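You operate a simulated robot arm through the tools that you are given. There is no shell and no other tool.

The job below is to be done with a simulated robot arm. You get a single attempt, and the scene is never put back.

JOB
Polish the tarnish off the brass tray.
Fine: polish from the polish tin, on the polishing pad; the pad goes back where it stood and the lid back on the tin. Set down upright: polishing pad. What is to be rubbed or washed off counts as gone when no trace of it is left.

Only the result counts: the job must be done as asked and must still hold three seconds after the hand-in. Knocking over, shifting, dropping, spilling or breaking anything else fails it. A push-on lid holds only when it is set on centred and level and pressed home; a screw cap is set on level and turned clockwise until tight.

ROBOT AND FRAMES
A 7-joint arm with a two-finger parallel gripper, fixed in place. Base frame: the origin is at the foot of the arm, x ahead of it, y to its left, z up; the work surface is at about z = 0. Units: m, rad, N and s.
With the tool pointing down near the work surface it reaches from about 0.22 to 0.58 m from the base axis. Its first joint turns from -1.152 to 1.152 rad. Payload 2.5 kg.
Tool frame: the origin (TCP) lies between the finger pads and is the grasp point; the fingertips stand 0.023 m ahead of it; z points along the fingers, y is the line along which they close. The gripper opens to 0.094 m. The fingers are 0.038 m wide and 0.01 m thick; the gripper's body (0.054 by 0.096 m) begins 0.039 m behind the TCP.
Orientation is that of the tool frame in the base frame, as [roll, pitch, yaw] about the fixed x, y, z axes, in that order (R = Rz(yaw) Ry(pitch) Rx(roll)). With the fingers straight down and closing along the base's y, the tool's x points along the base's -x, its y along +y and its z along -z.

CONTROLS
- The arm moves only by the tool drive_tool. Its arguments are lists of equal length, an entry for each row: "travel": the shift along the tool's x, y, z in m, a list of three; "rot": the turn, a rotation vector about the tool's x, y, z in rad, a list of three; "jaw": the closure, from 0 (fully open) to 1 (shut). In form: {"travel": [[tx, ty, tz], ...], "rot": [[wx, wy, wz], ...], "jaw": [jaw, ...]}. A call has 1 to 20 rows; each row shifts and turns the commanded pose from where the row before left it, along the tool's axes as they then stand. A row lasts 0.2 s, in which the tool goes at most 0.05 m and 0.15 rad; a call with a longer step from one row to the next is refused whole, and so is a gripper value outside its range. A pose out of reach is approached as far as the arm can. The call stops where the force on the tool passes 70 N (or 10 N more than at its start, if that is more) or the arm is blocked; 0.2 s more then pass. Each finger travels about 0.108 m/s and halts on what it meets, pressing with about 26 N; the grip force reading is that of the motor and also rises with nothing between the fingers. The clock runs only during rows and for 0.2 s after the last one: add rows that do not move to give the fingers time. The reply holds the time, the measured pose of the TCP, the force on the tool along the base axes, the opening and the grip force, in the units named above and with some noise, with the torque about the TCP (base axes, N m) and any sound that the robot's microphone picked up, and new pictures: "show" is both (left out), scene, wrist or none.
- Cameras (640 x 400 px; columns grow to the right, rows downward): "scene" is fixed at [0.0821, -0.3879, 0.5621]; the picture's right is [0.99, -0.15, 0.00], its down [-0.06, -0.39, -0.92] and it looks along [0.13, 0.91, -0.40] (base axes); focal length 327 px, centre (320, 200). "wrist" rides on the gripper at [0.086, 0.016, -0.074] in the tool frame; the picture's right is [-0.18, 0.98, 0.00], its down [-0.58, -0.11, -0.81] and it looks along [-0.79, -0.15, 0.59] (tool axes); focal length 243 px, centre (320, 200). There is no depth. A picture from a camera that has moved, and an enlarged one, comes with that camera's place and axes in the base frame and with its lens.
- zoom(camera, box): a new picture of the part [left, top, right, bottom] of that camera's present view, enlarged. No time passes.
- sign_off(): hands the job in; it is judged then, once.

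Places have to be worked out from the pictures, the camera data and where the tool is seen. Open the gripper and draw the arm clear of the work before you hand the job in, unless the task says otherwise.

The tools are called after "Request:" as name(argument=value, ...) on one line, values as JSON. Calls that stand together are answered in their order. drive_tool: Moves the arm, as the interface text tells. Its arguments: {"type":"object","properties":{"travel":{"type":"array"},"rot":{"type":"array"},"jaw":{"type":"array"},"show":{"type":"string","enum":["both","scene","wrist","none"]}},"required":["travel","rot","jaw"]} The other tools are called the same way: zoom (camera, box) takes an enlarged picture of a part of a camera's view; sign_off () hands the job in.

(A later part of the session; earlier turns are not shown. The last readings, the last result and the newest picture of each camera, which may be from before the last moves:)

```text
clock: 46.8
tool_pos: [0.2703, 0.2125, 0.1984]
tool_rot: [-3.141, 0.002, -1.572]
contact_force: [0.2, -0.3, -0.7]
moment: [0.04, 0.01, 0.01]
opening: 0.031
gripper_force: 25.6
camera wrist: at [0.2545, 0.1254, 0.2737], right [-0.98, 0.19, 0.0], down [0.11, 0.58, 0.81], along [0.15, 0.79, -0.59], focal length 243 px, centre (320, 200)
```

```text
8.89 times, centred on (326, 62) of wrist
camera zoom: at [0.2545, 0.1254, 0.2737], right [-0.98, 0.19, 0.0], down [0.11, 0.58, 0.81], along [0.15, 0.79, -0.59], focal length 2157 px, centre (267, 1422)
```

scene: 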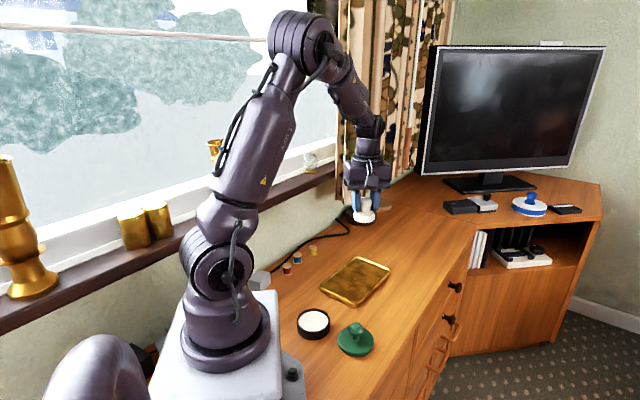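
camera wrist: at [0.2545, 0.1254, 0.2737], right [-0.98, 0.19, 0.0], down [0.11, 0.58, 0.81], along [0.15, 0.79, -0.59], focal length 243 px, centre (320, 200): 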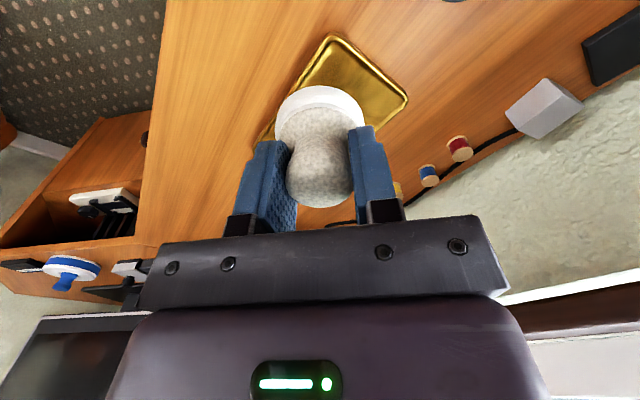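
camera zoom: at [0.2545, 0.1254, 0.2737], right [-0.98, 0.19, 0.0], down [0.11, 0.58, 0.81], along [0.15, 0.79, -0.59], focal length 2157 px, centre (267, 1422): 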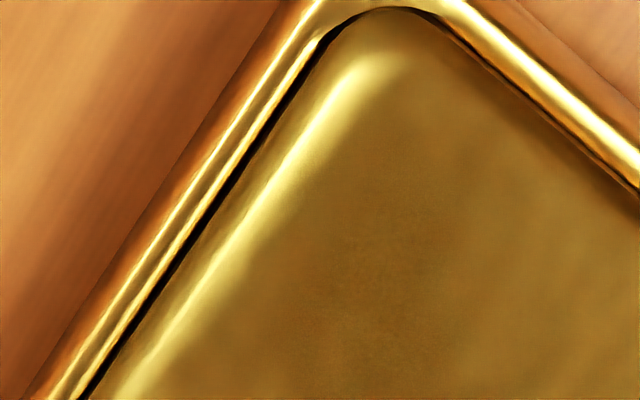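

Only brass texture is visible there, with no dark residue. To be thorough I'll make one more light pass with a wider raster over the patch, starting by returning to contact at the centre.

Request:
drive_tool(travel=[[-0.0393, -0.003, 0], [-0.0393, -0.003, 0], [-0.0394, -0.003, 0], [0, 0, 0.04], [0, 0, 0.04], [0, 0, 0.04], [0, 0, 0.015], [0, 0, 0.005], [0, 0, 0.002], [0, 0, 0.0005], [0, 0, 0]], rot=[[0, 0, 0], [0, 0, 0], [0, 0, 0], [0, 0, 0], [0, 0, 0], [0, 0, 0], [0, 0, 0], [0, 0, 0], [0, 0, 0], [0, 0, 0], [0, 0, 0]], jaw=[1, 1, 1, 1, 1, 1, 1, 1, 1, 1, 1], show="scene")

```text
clock: 49.2
tool_pos: [0.2829, 0.3287, 0.0567]
tool_rot: [-3.14, 0.001, -1.573]
contact_force: [0.7, 0.5, 0.0]
moment: [0.05, 0.03, -0.01]
opening: 0.0308
gripper_force: 25.7
```

scene: 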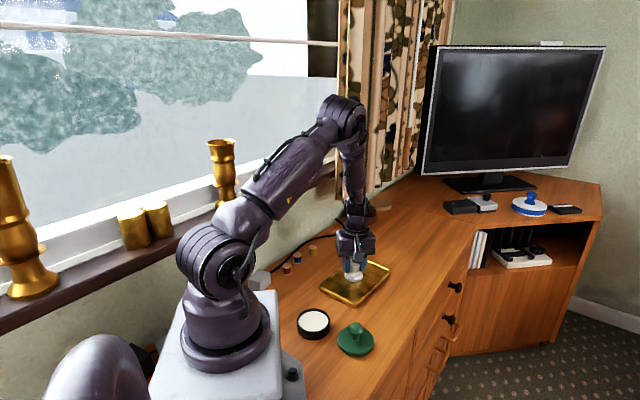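

There's no contact force at z≈0.0575, so the pad settled slightly in the grip. I'll press a little further to get light contact.

Request:
drive_tool(travel=[[0, 0, 0.0005], [0, 0, 0.0003], [0, 0, 0]], rot=[[0, 0, 0], [0, 0, 0], [0, 0, 0]], jaw=[1, 1, 1], show="none")

```text
clock: 50.0
tool_pos: [0.2826, 0.329, 0.0566]
tool_rot: [3.141, -0.001, -1.574]
contact_force: [-4.2, -4.7, 11.9]
moment: [-0.01, 0.1, -0.01]
opening: 0.031
gripper_force: 26.0
```

Contact is about 12 N. Now the raster rub over the patch.

Request:
drive_tool(travel=[[0.0335, 0.0099, 0], [-0.0203, -0.0221, 0], [-0.0203, -0.0221, 0], [-0.0088, 0.0081, 0], [0.0203, 0.0221, 0], [0.0203, 0.0221, 0], [-0.0088, 0.0081, 0], [-0.0203, -0.0221, 0], [-0.0203, -0.0221, 0], [-0.0088, 0.0081, 0], [0.0203, 0.0221, 0], [0.0203, 0.0221, 0], [-0.0071, -0.0343, 0], [0, 0, 0]], rot=[[0, 0, 0], [0, 0, 0], [0, 0, 0], [0, 0, 0], [0, 0, 0], [0, 0, 0], [0, 0, 0], [0, 0, 0], [0, 0, 0], [0, 0, 0], [0, 0, 0], [0, 0, 0], [0, 0, 0], [0, 0, 0]], jaw=[1, 1, 1, 1, 1, 1, 1, 1, 1, 1, 1, 1, 1, 1], show="scene")

Request:
zoom(camera="scene", box=[310, 245, 410, 310])

```text
clock: 53.0
tool_pos: [0.2813, 0.3288, 0.0569]
tool_rot: [3.139, 0.0, -1.569]
contact_force: [-18.6, -3.6, 36.4]
moment: [0.02, 0.23, 0.04]
opening: 0.0307
gripper_force: 26.0
```

scene: 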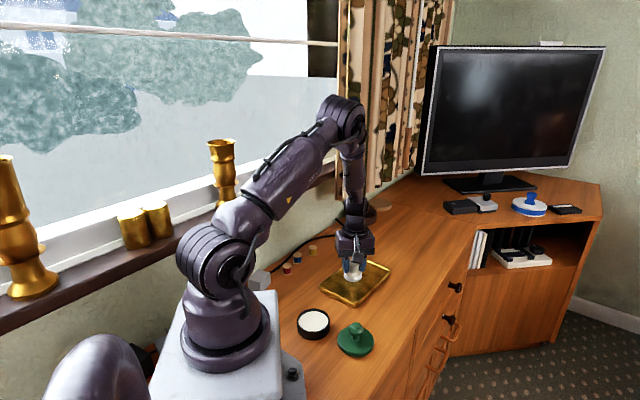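

```text
6.15 times, centred on (360, 278) of scene
camera zoom: at [0.082, -0.388, 0.562], right [0.99, -0.15, 0.0], down [-0.06, -0.39, -0.92], along [0.13, 0.91, -0.4], focal length 2010 px, centre (74, -277)
```

zoom: 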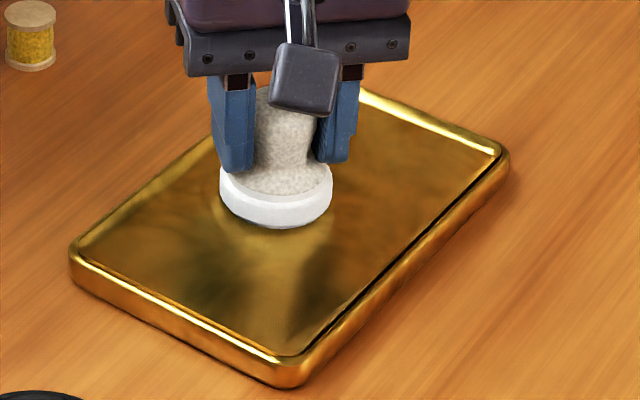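

The tray still hasn't moved. I'll lift off and inspect again from the viewing pose.

Request:
drive_tool(travel=[[0, 0, -0.02], [0, 0, -0.045], [0, 0, -0.0457], [0, 0, -0.046], [0, 0, -0.0466], [0.0265, -0.002, 0], [0.0265, -0.002, 0], [0, 0, 0], [0, 0, 0]], rot=[[0, 0, 0], [0, 0, 0], [0, 0, 0], [0, 0, 0], [0, 0, 0], [0, 0, 0], [0, 0, 0], [0, 0, 0], [0, 0, 0]], jaw=[1, 1, 1, 1, 1, 1, 1, 1, 1])

Request:
zoom(camera="wrist", box=[230, 0, 410, 112])

Request:
zoom(camera="scene", box=[310, 245, 410, 310])

Request:
zoom(camera="scene", box=[325, 165, 405, 235])

Request:
zoom(camera="wrist", box=[230, 60, 410, 220])

```text
clock: 55.0
tool_pos: [0.286, 0.2768, 0.2617]
tool_rot: [3.141, 0.0, -1.573]
contact_force: [-1.0, -0.1, -0.7]
moment: [0.02, 0.01, -0.03]
opening: 0.031
gripper_force: 26.7
camera wrist: at [0.2695, 0.1903, 0.3363], right [-0.98, 0.19, 0.0], down [0.11, 0.58, 0.81], along [0.15, 0.79, -0.59], focal length 243 px, centre (320, 200)
```

scene: 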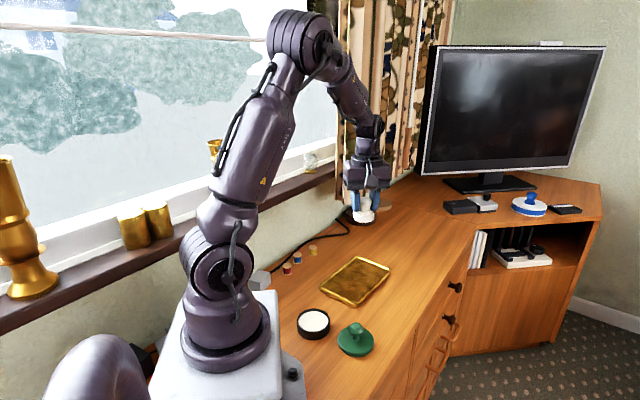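
wrist: 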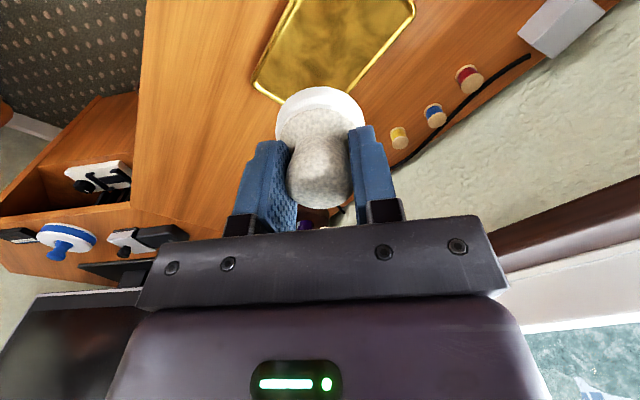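

```text
3.56 times, centred on (320, 56) of wrist
camera zoom: at [0.2695, 0.1903, 0.3363], right [-0.98, 0.19, 0.0], down [0.11, 0.58, 0.81], along [0.15, 0.79, -0.59], focal length 863 px, centre (320, 712)
```

zoom: 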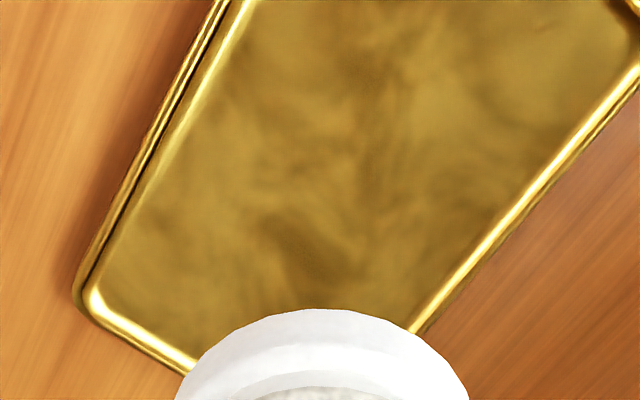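

```text
6.15 times, centred on (360, 278) of scene
camera zoom: at [0.0821, -0.3879, 0.5621], right [0.99, -0.15, 0.0], down [-0.06, -0.39, -0.92], along [0.13, 0.91, -0.4], focal length 2010 px, centre (74, -277)
```

zoom: 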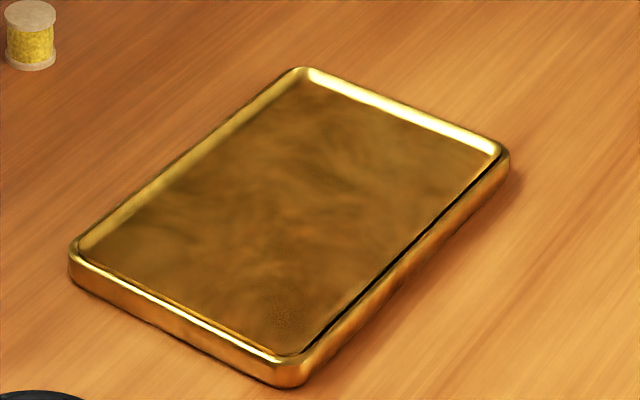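

```text
5.71 times, centred on (365, 200) of scene
camera zoom: at [0.0821, -0.3879, 0.5621], right [0.99, -0.15, 0.0], down [-0.06, -0.39, -0.92], along [0.13, 0.91, -0.4], focal length 1866 px, centre (63, 200)
```

zoom: 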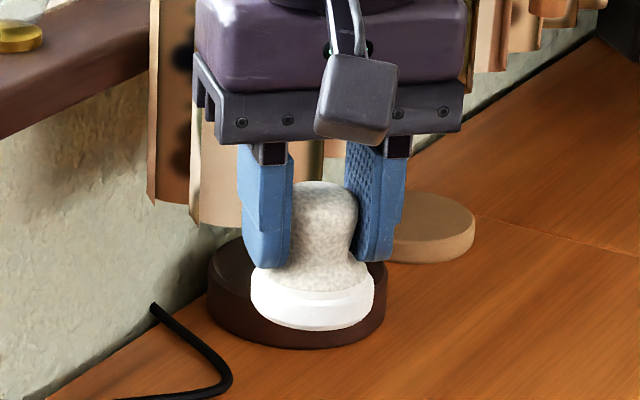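

```text
2.50 times, centred on (320, 140) of wrist
camera zoom: at [0.2695, 0.1903, 0.3363], right [-0.98, 0.19, 0.0], down [0.11, 0.58, 0.81], along [0.15, 0.79, -0.59], focal length 606 px, centre (320, 350)
```

zoom: 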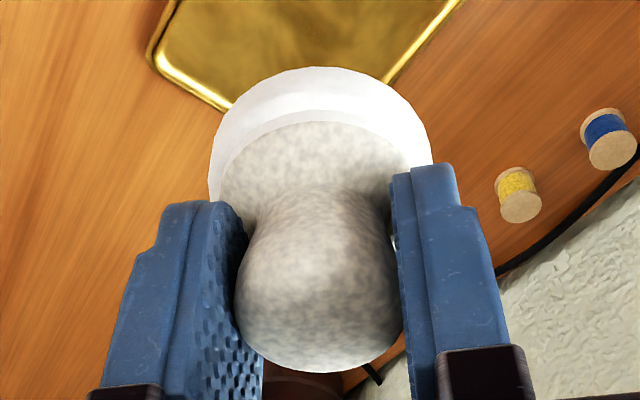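

The tray is clean and unmoved. The pad slid up about 3 mm in the grip, so table contact should come near TCP z≈0.043. I'll carry it back above its original spot (0.339, 0.188).

Request:
drive_tool(travel=[[0.029, -0.0181, 0], [0.029, -0.0181, 0], [0.029, -0.018, 0], [0, 0, 0.04], [0, 0, 0.04], [0, 0, 0.04], [0, 0, 0.04], [0, 0, 0.03], [0, 0, 0.01], [0, 0, 0.005], [0, 0, 0], [0, 0, 0]], rot=[[0, 0, 0], [0, 0, 0], [0, 0, 0], [0, 0, 0], [0, 0, 0], [0, 0, 0], [0, 0, 0], [0, 0, 0], [0, 0, 0], [0, 0, 0], [0, 0, 0], [0, 0, 0]], jaw=[1, 1, 1, 1, 1, 1, 1, 1, 1, 1, 1, 1])

Request:
zoom(camera="scene", box=[352, 265, 432, 325])

Request:
zoom(camera="wrist", box=[230, 60, 410, 220])

```text
clock: 57.6
tool_pos: [0.3388, 0.19, 0.0546]
tool_rot: [3.141, 0.0, -1.571]
contact_force: [1.6, -0.4, -0.1]
moment: [-0.01, -0.01, 0.03]
opening: 0.0307
gripper_force: 25.9
camera wrist: at [0.3238, 0.1031, 0.1303], right [-0.98, 0.19, 0.0], down [0.11, 0.58, 0.81], along [0.15, 0.79, -0.59], focal length 243 px, centre (320, 200)
```

scene: 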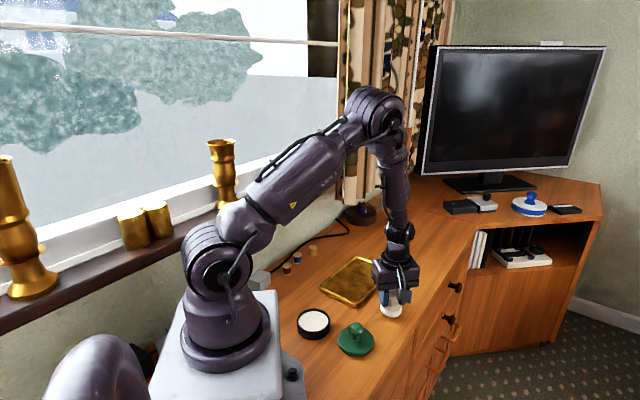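
wrist: 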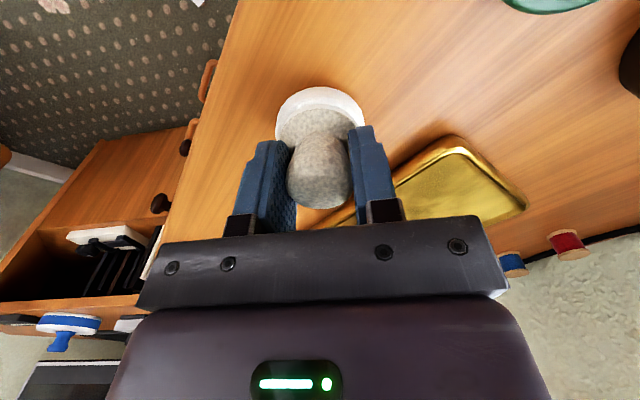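

```text
6.67 times, centred on (392, 295) of scene
camera zoom: at [0.0821, -0.3879, 0.5621], right [0.99, -0.15, 0.0], down [-0.06, -0.39, -0.92], along [0.13, 0.91, -0.4], focal length 2178 px, centre (-160, -433)
```

zoom: 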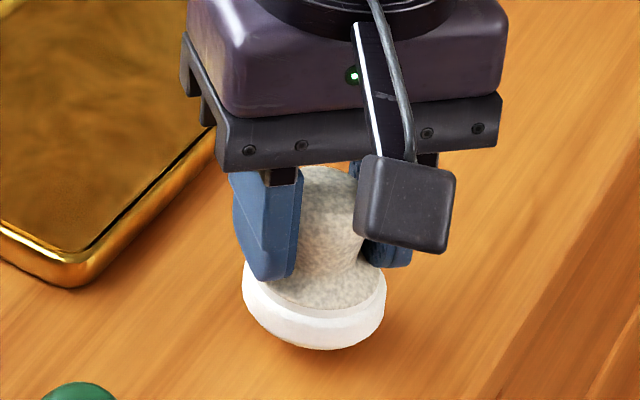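

```text
2.50 times, centred on (320, 140) of wrist
camera zoom: at [0.3238, 0.1031, 0.1303], right [-0.98, 0.19, 0.0], down [0.11, 0.58, 0.81], along [0.15, 0.79, -0.59], focal length 606 px, centre (320, 350)
```

zoom: 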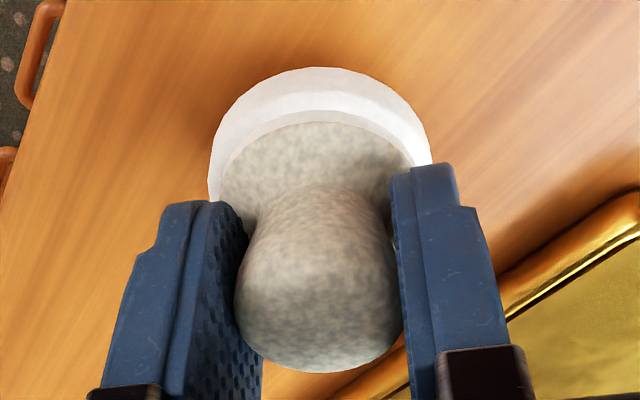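

The pad is above its spot with about 12 mm to go. I'll lower it 9 mm, then feel for contact.

Request:
drive_tool(travel=[[0, 0, 0.005], [0, 0, 0.004], [0, 0, 0.001], [0, 0, 0]], rot=[[0, 0, 0], [0, 0, 0], [0, 0, 0], [0, 0, 0]], jaw=[1, 1, 1, 1], show="none")

```text
clock: 58.6
tool_pos: [0.341, 0.1884, 0.045]
tool_rot: [3.141, -0.001, -1.572]
contact_force: [-0.9, -0.4, -0.3]
moment: [0.03, 0.01, -0.04]
opening: 0.0309
gripper_force: 26.3
```

No contact yet at z≈0.045. I'll continue in 0.7 mm steps.

Request:
drive_tool(travel=[[0, 0, 0.0007], [0, 0, 0.0007], [0, 0, 0]], rot=[[0, 0, 0], [0, 0, 0], [0, 0, 0]], jaw=[1, 1, 1], show="none")

```text
clock: 59.4
tool_pos: [0.3407, 0.1884, 0.0443]
tool_rot: [-3.14, 0.001, -1.573]
contact_force: [-5.8, -4.2, 22.3]
moment: [0.0, 0.17, 0.01]
opening: 0.031
gripper_force: 25.9
```

The pad is on the table with 22 N. I'll relax by 0.6 mm and check before opening.

Request:
drive_tool(travel=[[0, 0, -0.0006], [0, 0, 0]], rot=[[0, 0, 0], [0, 0, 0]], jaw=[1, 1], show="scene")

Request:
zoom(camera="scene", box=[360, 280, 424, 320])

Request:
zoom(camera="scene", box=[352, 265, 432, 325])

```text
clock: 60.0
tool_pos: [0.3406, 0.1883, 0.0442]
tool_rot: [-3.14, 0.002, -1.572]
contact_force: [0.1, -0.9, 8.1]
moment: [0.03, -0.11, 0.03]
opening: 0.031
gripper_force: 25.4
```

scene: 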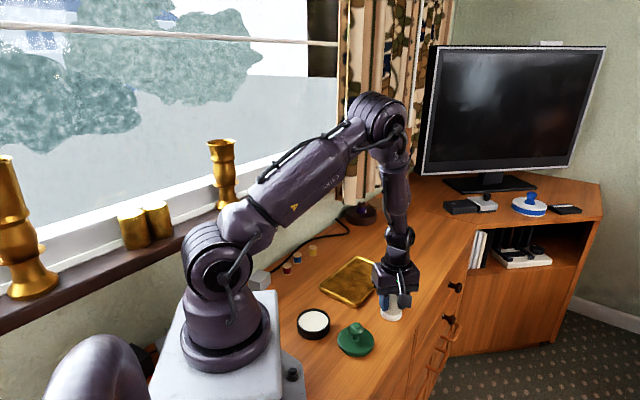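

```text
10.00 times, centred on (392, 300) of scene
camera zoom: at [0.0821, -0.3879, 0.5621], right [0.99, -0.15, 0.0], down [-0.06, -0.39, -0.92], along [0.13, 0.91, -0.4], focal length 3266 px, centre (-400, -800)
```

zoom: 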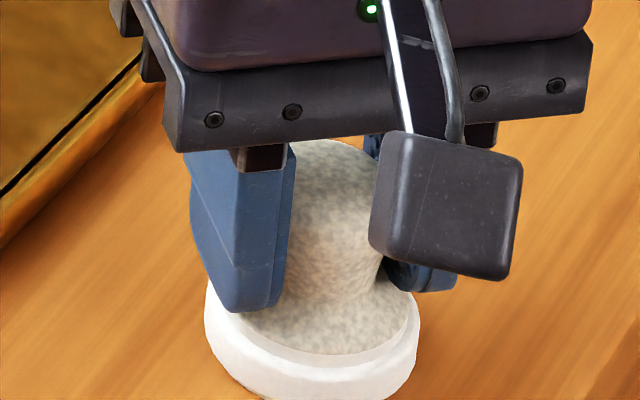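

```text
6.67 times, centred on (392, 295) of scene
camera zoom: at [0.0821, -0.3879, 0.5621], right [0.99, -0.15, 0.0], down [-0.06, -0.39, -0.92], along [0.13, 0.91, -0.4], focal length 2178 px, centre (-160, -433)
```

zoom: 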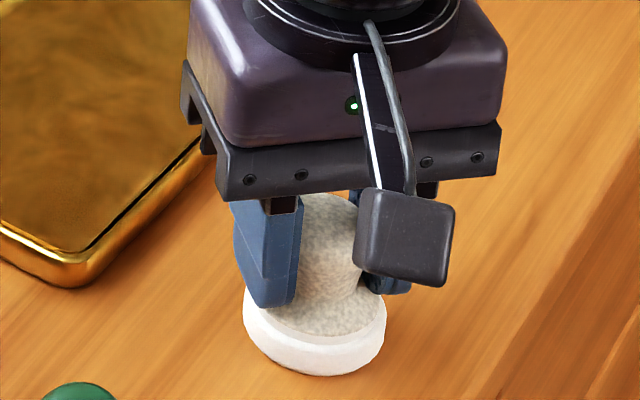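

The pad sits within about 1 mm of its original spot. I'll open the jaws gradually to release it.

Request:
drive_tool(travel=[[0, 0, -0.0003], [0, 0, 0], [0, 0, 0], [0, 0, 0], [0, 0, 0]], rot=[[0, 0, 0], [0, 0, 0], [0, 0, 0], [0, 0, 0], [0, 0, 0]], jaw=[1, 0.6, 0.4, 0.2, 0.2])

Request:
zoom(camera="scene", box=[360, 280, 424, 320])

Request:
zoom(camera="wrist", box=[230, 60, 410, 220])

```text
clock: 61.2
tool_pos: [0.3403, 0.1884, 0.0454]
tool_rot: [-3.14, 0.001, -1.574]
contact_force: [1.2, -0.6, 0.0]
moment: [0.0, 0.04, 0.02]
opening: 0.0755
gripper_force: 0.1
camera wrist: at [0.3245, 0.1018, 0.1197], right [-0.98, 0.19, 0.0], down [0.11, 0.58, 0.81], along [0.15, 0.79, -0.59], focal length 243 px, centre (320, 200)
```

scene: 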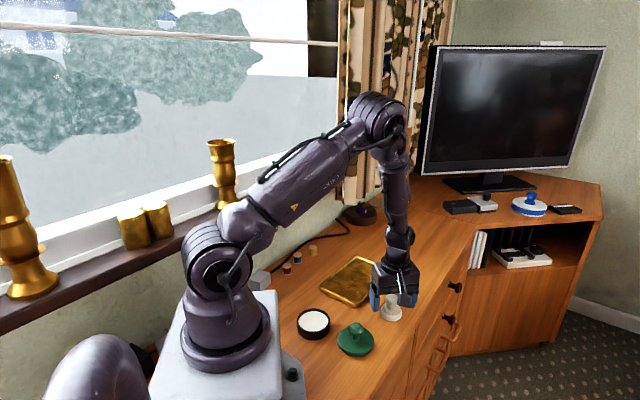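
wrist: 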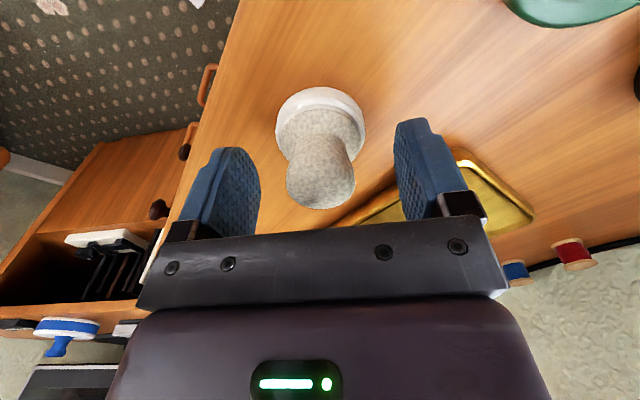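

```text
10.00 times, centred on (392, 300) of scene
camera zoom: at [0.0821, -0.3879, 0.5621], right [0.99, -0.15, 0.0], down [-0.06, -0.39, -0.92], along [0.13, 0.91, -0.4], focal length 3266 px, centre (-400, -800)
```

zoom: 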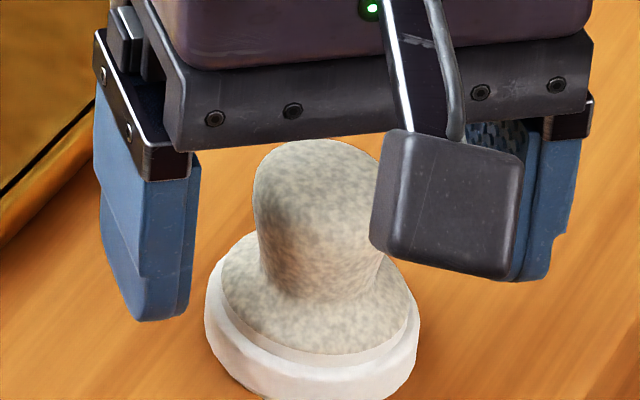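

```text
2.50 times, centred on (320, 140) of wrist
camera zoom: at [0.3245, 0.1018, 0.1197], right [-0.98, 0.19, 0.0], down [0.11, 0.58, 0.81], along [0.15, 0.79, -0.59], focal length 606 px, centre (320, 350)
```

zoom: 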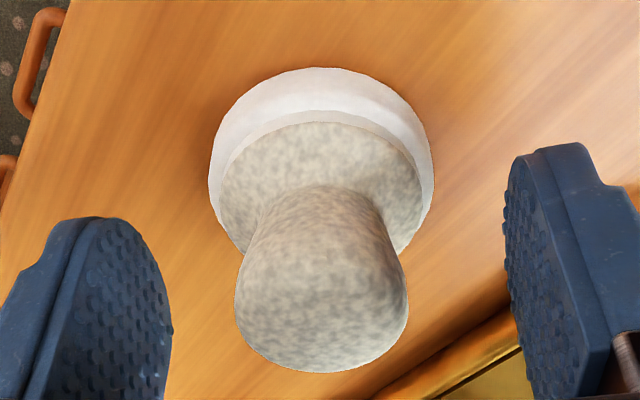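

The pad stands upright at its original place. I'll rise straight up and go back over the lid at (0.235, 0.115).

Request:
drive_tool(travel=[[0, 0, -0.02], [0, 0, -0.03], [0, 0, -0.0455], [0.0183, 0.026, 0], [0.0183, 0.026, 0], [0.0182, 0.0261, 0], [0.0182, 0.0261, 0], [0, 0, 0.03], [0, 0, 0], [0, 0, 0]], rot=[[0, 0, 0], [0, 0, 0], [0, 0, 0], [0, 0, 0], [0, 0, 0], [0, 0, 0], [0, 0, 0], [0, 0, 0], [0, 0, 0], [0, 0, 0]], jaw=[0.2, 0.2, 0.2, 0.2, 0.2, 0.2, 0.2, 0.2, 0.2, 0.2])

Request:
zoom(camera="wrist", box=[240, 20, 400, 140])

Request:
zoom(camera="scene", box=[360, 280, 424, 320])

```text
clock: 63.4
tool_pos: [0.2354, 0.1158, 0.1104]
tool_rot: [3.141, 0.001, -1.573]
contact_force: [-0.1, 0.5, -0.7]
moment: [0.0, -0.01, 0.01]
opening: 0.0754
gripper_force: 0.0
camera wrist: at [0.2198, 0.0296, 0.1855], right [-0.98, 0.19, 0.0], down [0.11, 0.58, 0.81], along [0.15, 0.79, -0.59], focal length 243 px, centre (320, 200)
```

scene: 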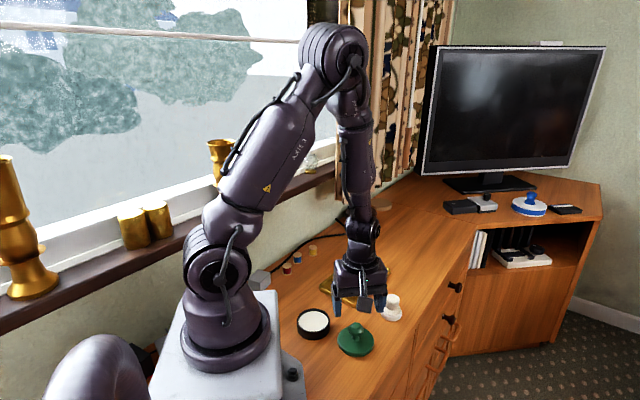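
wrist: 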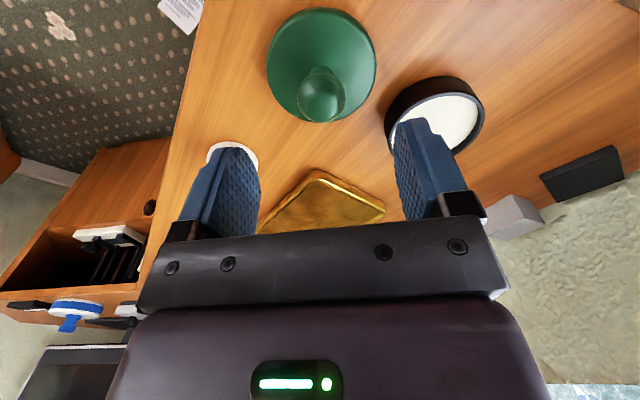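

```text
3.33 times, centred on (320, 80) of wrist
camera zoom: at [0.2198, 0.0296, 0.1855], right [-0.98, 0.19, 0.0], down [0.11, 0.58, 0.81], along [0.15, 0.79, -0.59], focal length 809 px, centre (320, 600)
```

zoom: 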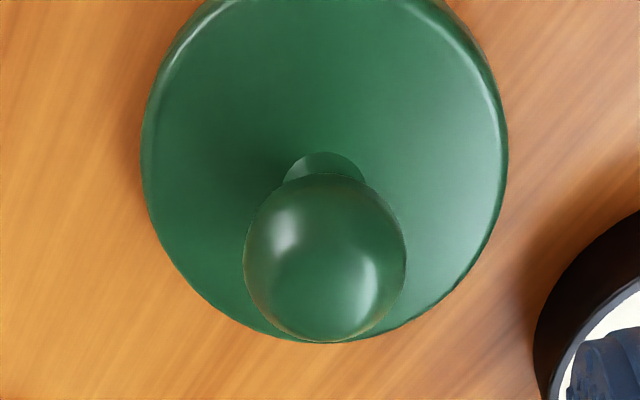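

```text
10.00 times, centred on (392, 300) of scene
camera zoom: at [0.0821, -0.3879, 0.5621], right [0.99, -0.15, 0.0], down [-0.06, -0.39, -0.92], along [0.13, 0.91, -0.4], focal length 3266 px, centre (-400, -800)
```

zoom: 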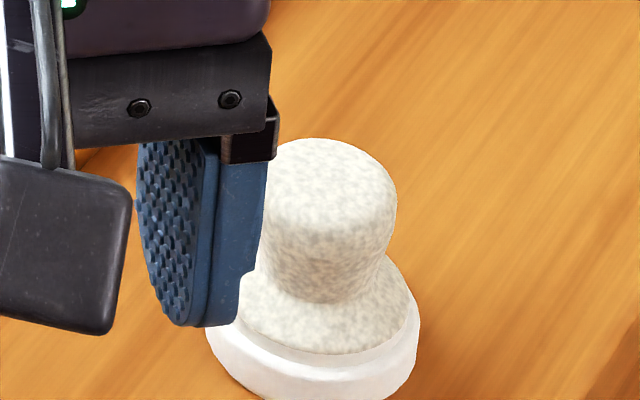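

The lid's knob is centred under the gripper. I'll descend to the same grasp height as at release (z≈0.0512) and grip it.

Request:
drive_tool(travel=[[0, 0.0005, 0.03], [0, 0, 0.02], [0, 0, 0.0088], [0, 0, 0], [0, 0, 0], [0, 0, 0], [0, 0, 0], [0, 0, 0]], rot=[[0, 0, 0], [0, 0, 0], [0, 0, 0], [0, 0, 0], [0, 0, 0], [0, 0, 0], [0, 0, 0], [0, 0, 0]], jaw=[0.2, 0.2, 0.2, 0.2, 0.5, 0.8, 1, 1])

Request:
zoom(camera="wrist", box=[230, 20, 410, 220])

```text
clock: 65.2
tool_pos: [0.2342, 0.1167, 0.0497]
tool_rot: [3.141, 0.0, -1.571]
contact_force: [0.7, 0.6, 0.2]
moment: [-0.01, -0.04, -0.02]
opening: 0.0297
gripper_force: 25.8
camera wrist: at [0.2193, 0.0292, 0.1263], right [-0.98, 0.19, 0.0], down [0.11, 0.58, 0.81], along [0.15, 0.79, -0.59], focal length 243 px, centre (320, 200)
```

scene: 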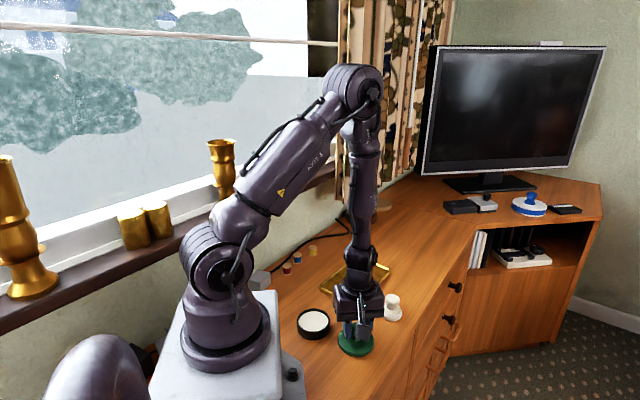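
wrist: 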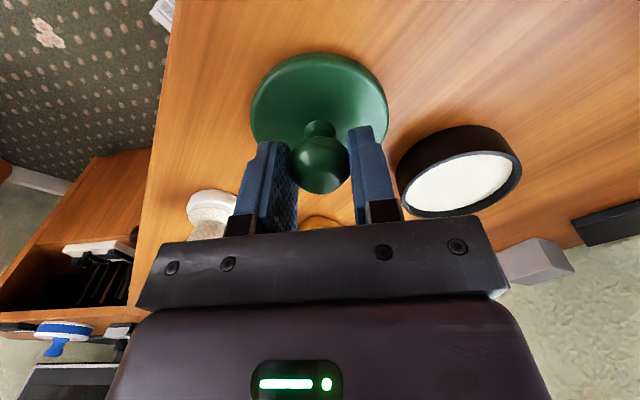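

```text
2.00 times, centred on (320, 120) of wrist
camera zoom: at [0.2193, 0.0292, 0.1263], right [-0.98, 0.19, 0.0], down [0.11, 0.58, 0.81], along [0.15, 0.79, -0.59], focal length 485 px, centre (320, 360)
```

zoom: 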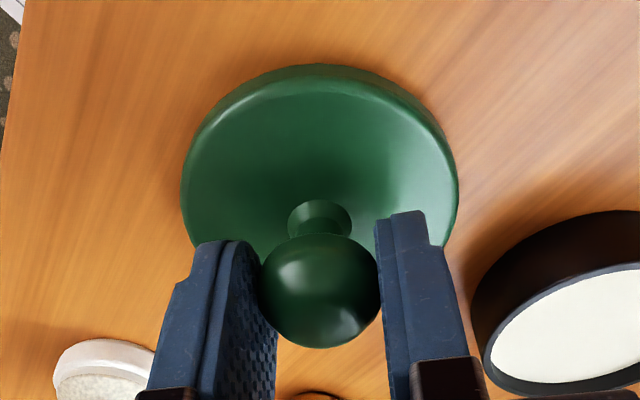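

The lid is gripped. Before moving I'll check that the tin hasn't shifted compared with the earlier reference views.

Request:
zoom(camera="scene", box=[270, 270, 366, 350])

Request:
zoom(camera="scene", box=[282, 302, 346, 342])

```text
5.00 times, centred on (318, 310) of scene
camera zoom: at [0.0821, -0.3879, 0.5621], right [0.99, -0.15, 0.0], down [-0.06, -0.39, -0.92], along [0.13, 0.91, -0.4], focal length 1633 px, centre (330, -350)
```

zoom: 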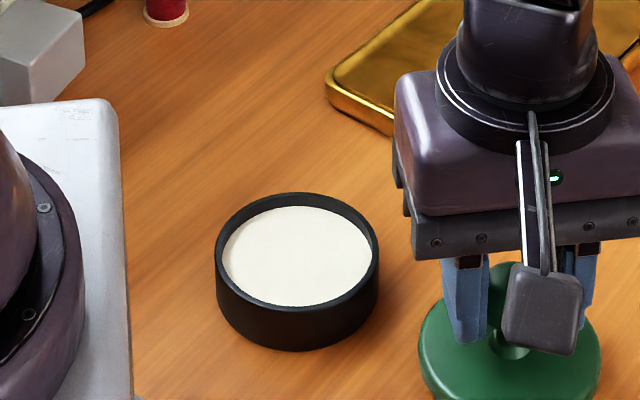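

```text
10.00 times, centred on (314, 322) of scene
camera zoom: at [0.0821, -0.3879, 0.5621], right [0.99, -0.15, 0.0], down [-0.06, -0.39, -0.92], along [0.13, 0.91, -0.4], focal length 3266 px, centre (380, -1020)
```

zoom: 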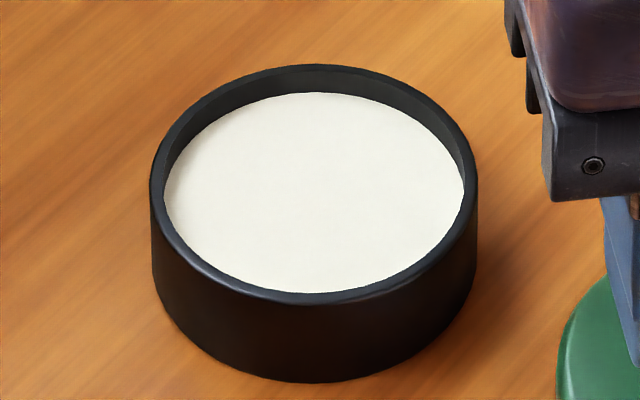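

The tin hasn't moved. I'll lift the lid and check how it sits in the hand compared with when it first came off the tin.

Request:
drive_tool(travel=[[0, 0, -0.005], [0, 0, -0.02], [0, 0, -0.03], [0, 0, -0.03], [0, 0, 0], [0, 0, 0]], rot=[[0, 0, 0], [0, 0, 0], [0, 0, 0], [0, 0, 0], [0, 0, 0], [0, 0, 0]], jaw=[1, 1, 1, 1, 1, 1])

Request:
zoom(camera="wrist", box=[230, 20, 410, 220])

Request:
zoom(camera="scene", box=[310, 250, 406, 330])

```text
clock: 66.6
tool_pos: [0.2378, 0.1171, 0.1341]
tool_rot: [3.141, 0.001, -1.573]
contact_force: [0.6, 0.0, -0.5]
moment: [-0.01, -0.02, 0.01]
opening: 0.03
gripper_force: 26.4
camera wrist: at [0.2209, 0.0309, 0.2085], right [-0.98, 0.19, 0.0], down [0.11, 0.58, 0.81], along [0.15, 0.79, -0.59], focal length 243 px, centre (320, 200)
```

scene: 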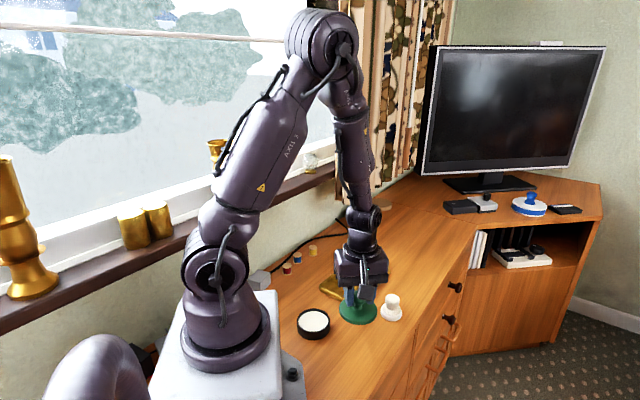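
wrist: 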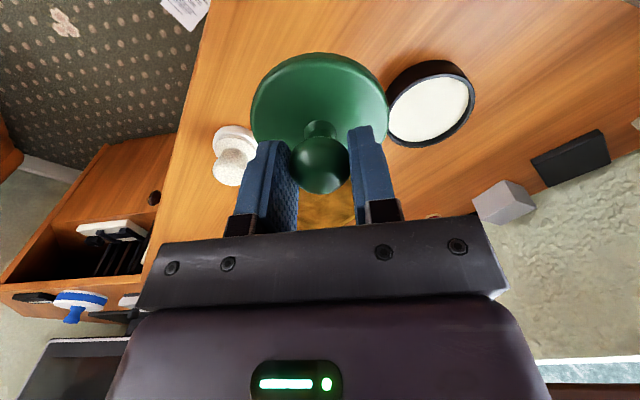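

```text
2.00 times, centred on (320, 120) of wrist
camera zoom: at [0.2209, 0.0309, 0.2085], right [-0.98, 0.19, 0.0], down [0.11, 0.58, 0.81], along [0.15, 0.79, -0.59], focal length 485 px, centre (320, 360)
```

zoom: 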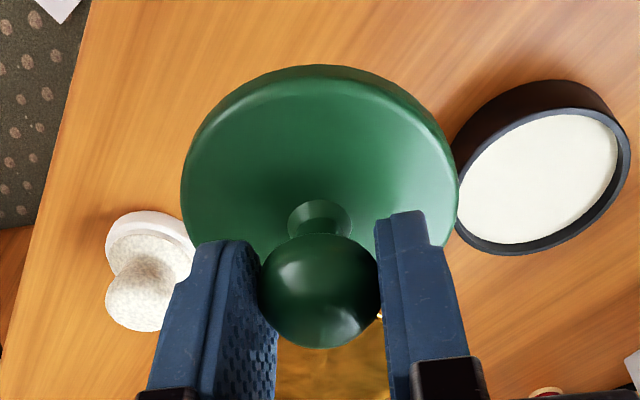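

```text
5.00 times, centred on (358, 290) of scene
camera zoom: at [0.0821, -0.3879, 0.5621], right [0.99, -0.15, 0.0], down [-0.06, -0.39, -0.92], along [0.13, 0.91, -0.4], focal length 1633 px, centre (130, -250)
```

zoom: 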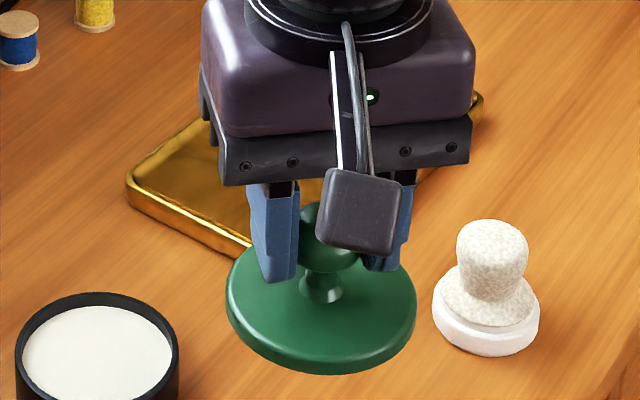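

The lid hangs level. I'll carry it over the tin at (0.1512, 0.173) and lower it to z≈0.083, the same pose as just after removal, to compare the pictures directly.

Request:
drive_tool(travel=[[-0.0145, 0.0208, 0], [-0.0145, 0.0208, 0], [-0.0145, 0.0208, 0], [-0.0145, 0.0209, 0], [0, 0, 0.025], [0, 0, 0.02], [0, 0, 0.0078], [0, 0, 0], [0, 0, 0]], rot=[[0, 0, 0], [0, 0, 0], [0, 0, 0], [0, 0, 0], [0, 0, 0], [0, 0, 0], [0, 0, 0], [0, 0, 0], [0, 0, 0]], jaw=[1, 1, 1, 1, 1, 1, 1, 1, 1])

Request:
zoom(camera="scene", box=[270, 270, 366, 350])

Request:
zoom(camera="wrist", box=[230, 20, 410, 220])

Request:
zoom(camera="scene", box=[282, 302, 346, 342])

```text
clock: 68.6
tool_pos: [0.1519, 0.1746, 0.0827]
tool_rot: [-3.141, 0.001, -1.573]
contact_force: [0.6, -0.1, -0.6]
moment: [-0.02, -0.01, 0.02]
opening: 0.0299
gripper_force: 25.3
camera wrist: at [0.1354, 0.0876, 0.1581], right [-0.98, 0.19, 0.0], down [0.11, 0.58, 0.81], along [0.15, 0.79, -0.59], focal length 243 px, centre (320, 200)
```

scene: 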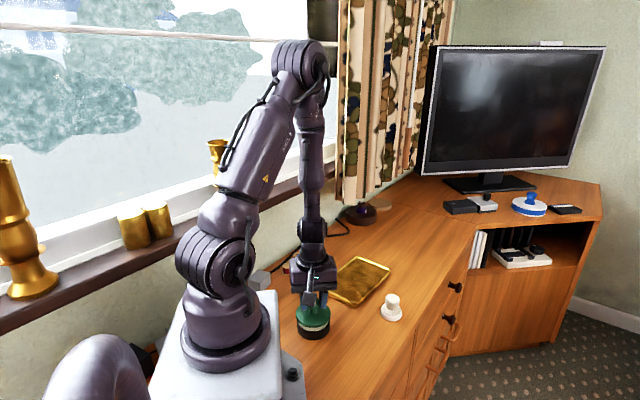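
wrist: 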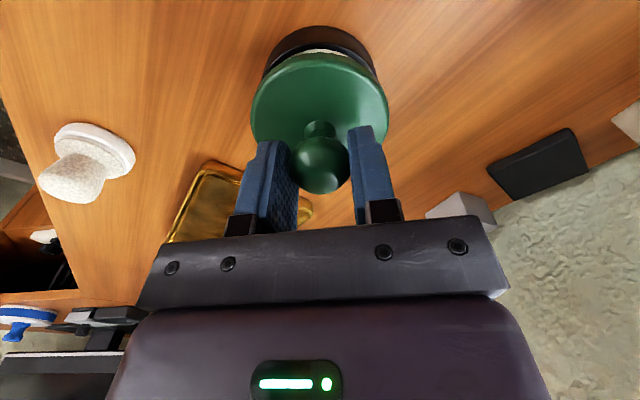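

```text
5.00 times, centred on (318, 310) of scene
camera zoom: at [0.0821, -0.3879, 0.5621], right [0.99, -0.15, 0.0], down [-0.06, -0.39, -0.92], along [0.13, 0.91, -0.4], focal length 1633 px, centre (330, -350)
```

zoom: 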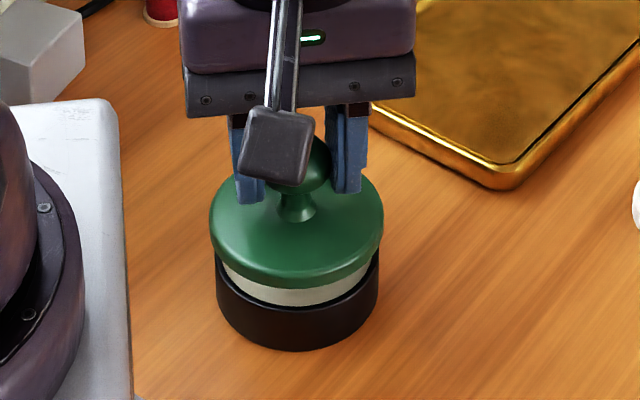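

```text
2.00 times, centred on (320, 120) of wrist
camera zoom: at [0.1354, 0.0876, 0.1581], right [-0.98, 0.19, 0.0], down [0.11, 0.58, 0.81], along [0.15, 0.79, -0.59], focal length 485 px, centre (320, 360)
```

zoom: 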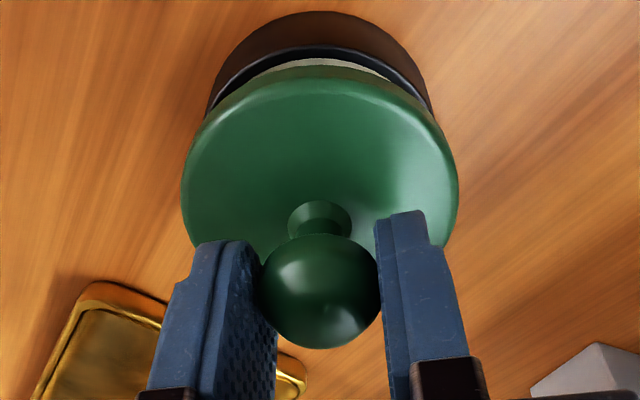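

```text
10.00 times, centred on (314, 322) of scene
camera zoom: at [0.0821, -0.3879, 0.5621], right [0.99, -0.15, 0.0], down [-0.06, -0.39, -0.92], along [0.13, 0.91, -0.4], focal length 3266 px, centre (380, -1020)
```

zoom: 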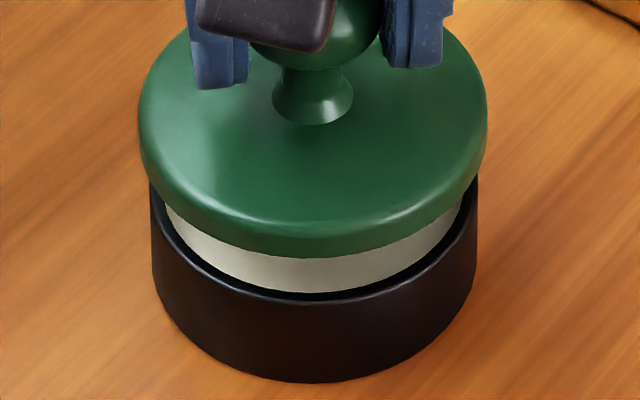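

The lid is hovering about 3 mm above insertion. I'll zoom closer in both views to judge how concentric it is with the tin.

Request:
zoom(camera="wrist", box=[250, 20, 390, 108])

Request:
zoom(camera="scene", box=[290, 310, 338, 340])

```text
4.55 times, centred on (320, 64) of wrist
camera zoom: at [0.1354, 0.0876, 0.1581], right [-0.98, 0.19, 0.0], down [0.11, 0.58, 0.81], along [0.15, 0.79, -0.59], focal length 1103 px, centre (320, 818)
```

zoom: 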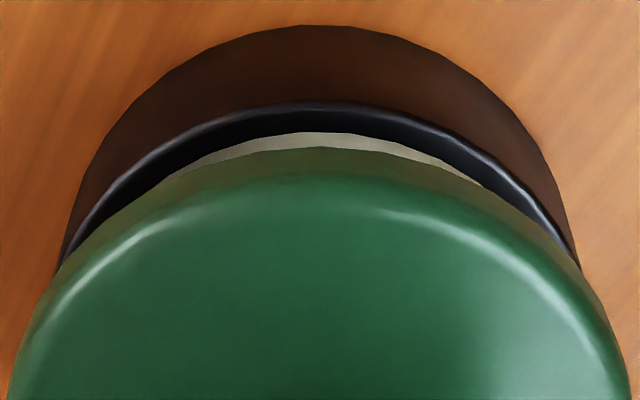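

```text
13.33 times, centred on (314, 325) of scene
camera zoom: at [0.0821, -0.3879, 0.5621], right [0.99, -0.15, 0.0], down [-0.06, -0.39, -0.92], along [0.13, 0.91, -0.4], focal length 4355 px, centre (400, -1467)
```

zoom: 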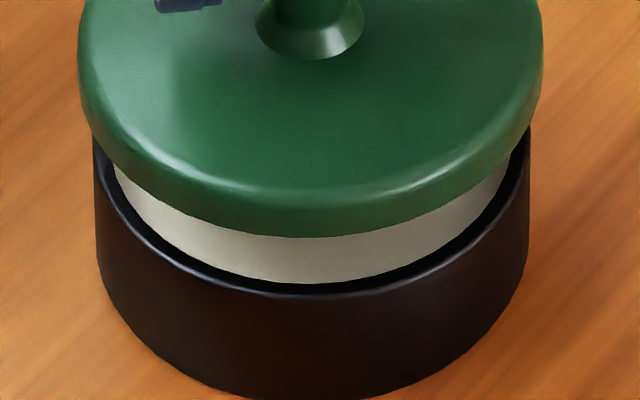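

What I took for a plug is actually the polish surface seen under the raised lid, so the lid is a skirted cap. It looks concentric in x, and the gripper's position matches the removal pose. I'll lower it gently and watch the forces.

Request:
drive_tool(travel=[[0, 0, 0.002], [0, 0, 0.002], [0, 0, 0.001], [0, 0, 0]], rot=[[0, 0, 0], [0, 0, 0], [0, 0, 0], [0, 0, 0]], jaw=[1, 1, 1, 1], show="none")

Request:
zoom(camera="scene", box=[290, 310, 338, 340])

Request:
zoom(camera="wrist", box=[250, 20, 390, 108])

```text
clock: 69.6
tool_pos: [0.1538, 0.1733, 0.0778]
tool_rot: [-3.141, 0.001, -1.573]
contact_force: [-0.2, 0.3, 0.3]
moment: [0.01, 0.0, 0.02]
opening: 0.0296
gripper_force: 25.7
```

```text
13.33 times, centred on (314, 325) of scene
camera zoom: at [0.0821, -0.3879, 0.5621], right [0.99, -0.15, 0.0], down [-0.06, -0.39, -0.92], along [0.13, 0.91, -0.4], focal length 4355 px, centre (400, -1467)
```

zoom: 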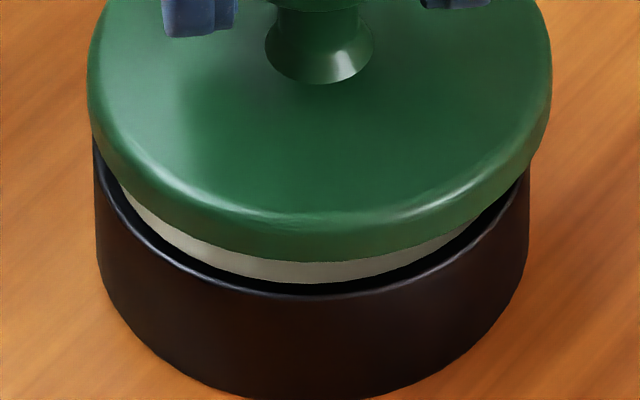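

```text
4.55 times, centred on (320, 64) of wrist
camera zoom: at [0.1369, 0.0871, 0.1532], right [-0.98, 0.19, 0.0], down [0.11, 0.58, 0.81], along [0.15, 0.79, -0.59], focal length 1103 px, centre (320, 818)
```

zoom: 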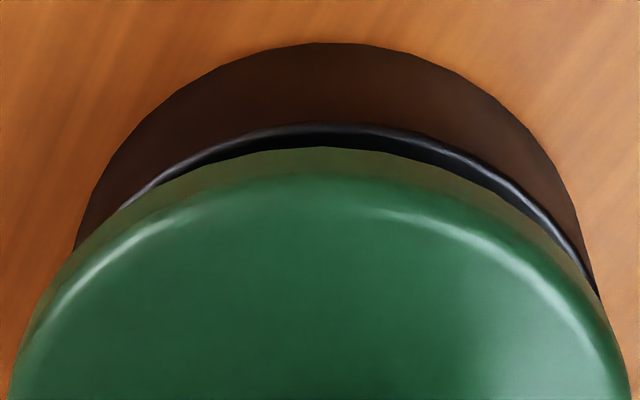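

The lid is now about 1.3 mm toward +x relative to the tin, matching the measured x shift, so the arm's real position wanders a little. I'll wait a moment to see whether it settles.

Request:
drive_tool(travel=[[0, 0, 0], [0, 0, 0]], rot=[[0, 0, 0], [0, 0, 0]], jaw=[1, 1], show="none")

Request:
zoom(camera="scene", box=[290, 310, 338, 340])

Request:
zoom(camera="wrist", box=[250, 20, 390, 108])

```text
clock: 70.2
tool_pos: [0.1527, 0.1741, 0.0791]
tool_rot: [-3.14, 0.001, -1.571]
contact_force: [0.6, 0.7, -0.2]
moment: [-0.02, -0.02, 0.02]
opening: 0.03
gripper_force: 25.6
```

```text
13.33 times, centred on (314, 325) of scene
camera zoom: at [0.0821, -0.3879, 0.5621], right [0.99, -0.15, 0.0], down [-0.06, -0.39, -0.92], along [0.13, 0.91, -0.4], focal length 4355 px, centre (400, -1467)
```

zoom: 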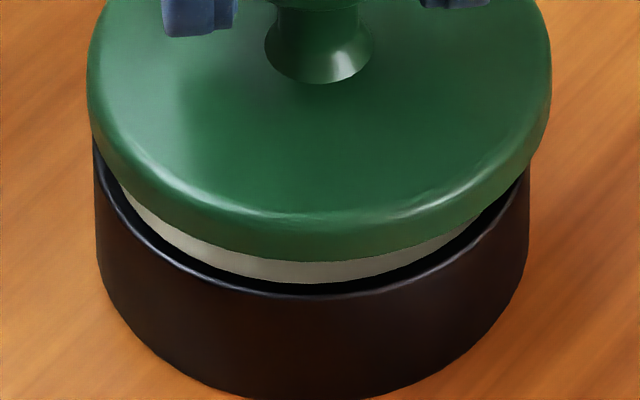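

```text
4.55 times, centred on (320, 64) of wrist
camera zoom: at [0.1368, 0.0871, 0.1533], right [-0.98, 0.19, 0.0], down [0.11, 0.58, 0.81], along [0.15, 0.79, -0.59], focal length 1103 px, centre (320, 818)
```

zoom: 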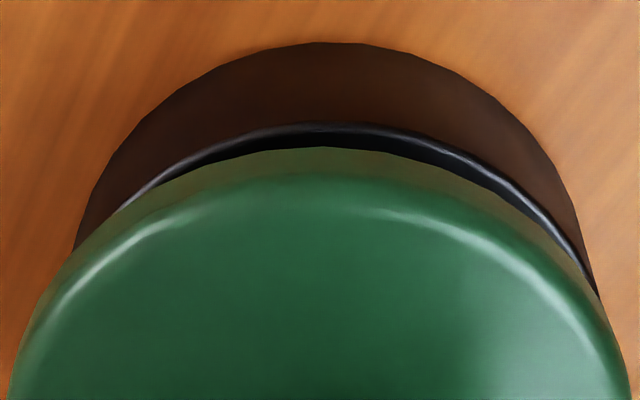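

The reported wrist-camera pose tracks the pictures well: with the lid seated it read x=0.1354, y=0.0868, and now it reads x=0.1368, y=0.0871. I'll correct by -1.3 mm in x and -0.3 mm in y and recheck.

Request:
drive_tool(travel=[[0.0003, 0.0013, 0], [0, 0, 0]], rot=[[0, 0, 0], [0, 0, 0]], jaw=[1, 1], show="none")

Request:
zoom(camera="scene", box=[290, 310, 338, 340])

Request:
zoom(camera="wrist", box=[250, 20, 390, 108])

```text
clock: 70.8
tool_pos: [0.1526, 0.1735, 0.0785]
tool_rot: [-3.141, 0.001, -1.574]
contact_force: [0.0, 0.1, -0.8]
moment: [0.01, 0.03, 0.01]
opening: 0.0297
gripper_force: 26.1
```

```text
13.33 times, centred on (314, 325) of scene
camera zoom: at [0.0821, -0.3879, 0.5621], right [0.99, -0.15, 0.0], down [-0.06, -0.39, -0.92], along [0.13, 0.91, -0.4], focal length 4355 px, centre (400, -1467)
```

zoom: 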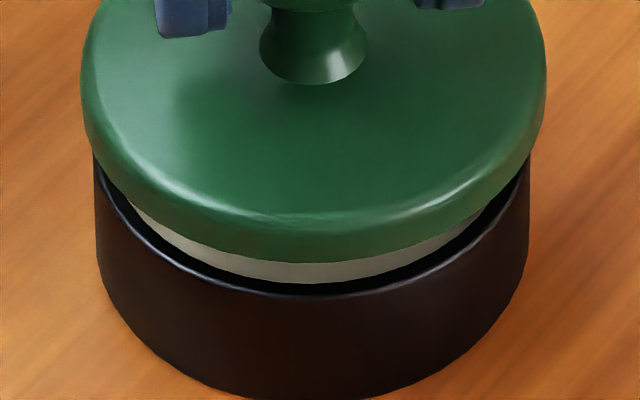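

```text
4.55 times, centred on (320, 64) of wrist
camera zoom: at [0.1358, 0.0868, 0.1535], right [-0.98, 0.19, 0.0], down [0.11, 0.58, 0.81], along [0.15, 0.79, -0.59], focal length 1103 px, centre (320, 818)
```

zoom: 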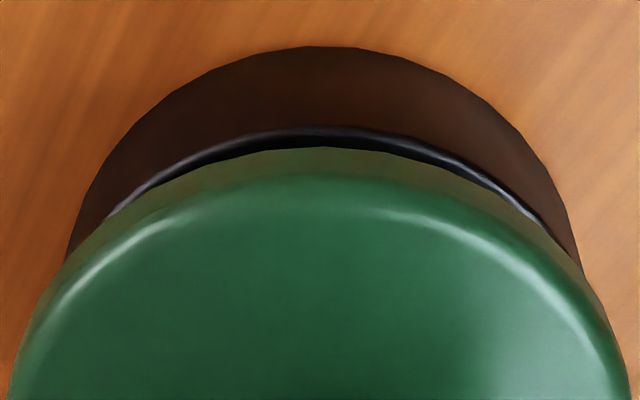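

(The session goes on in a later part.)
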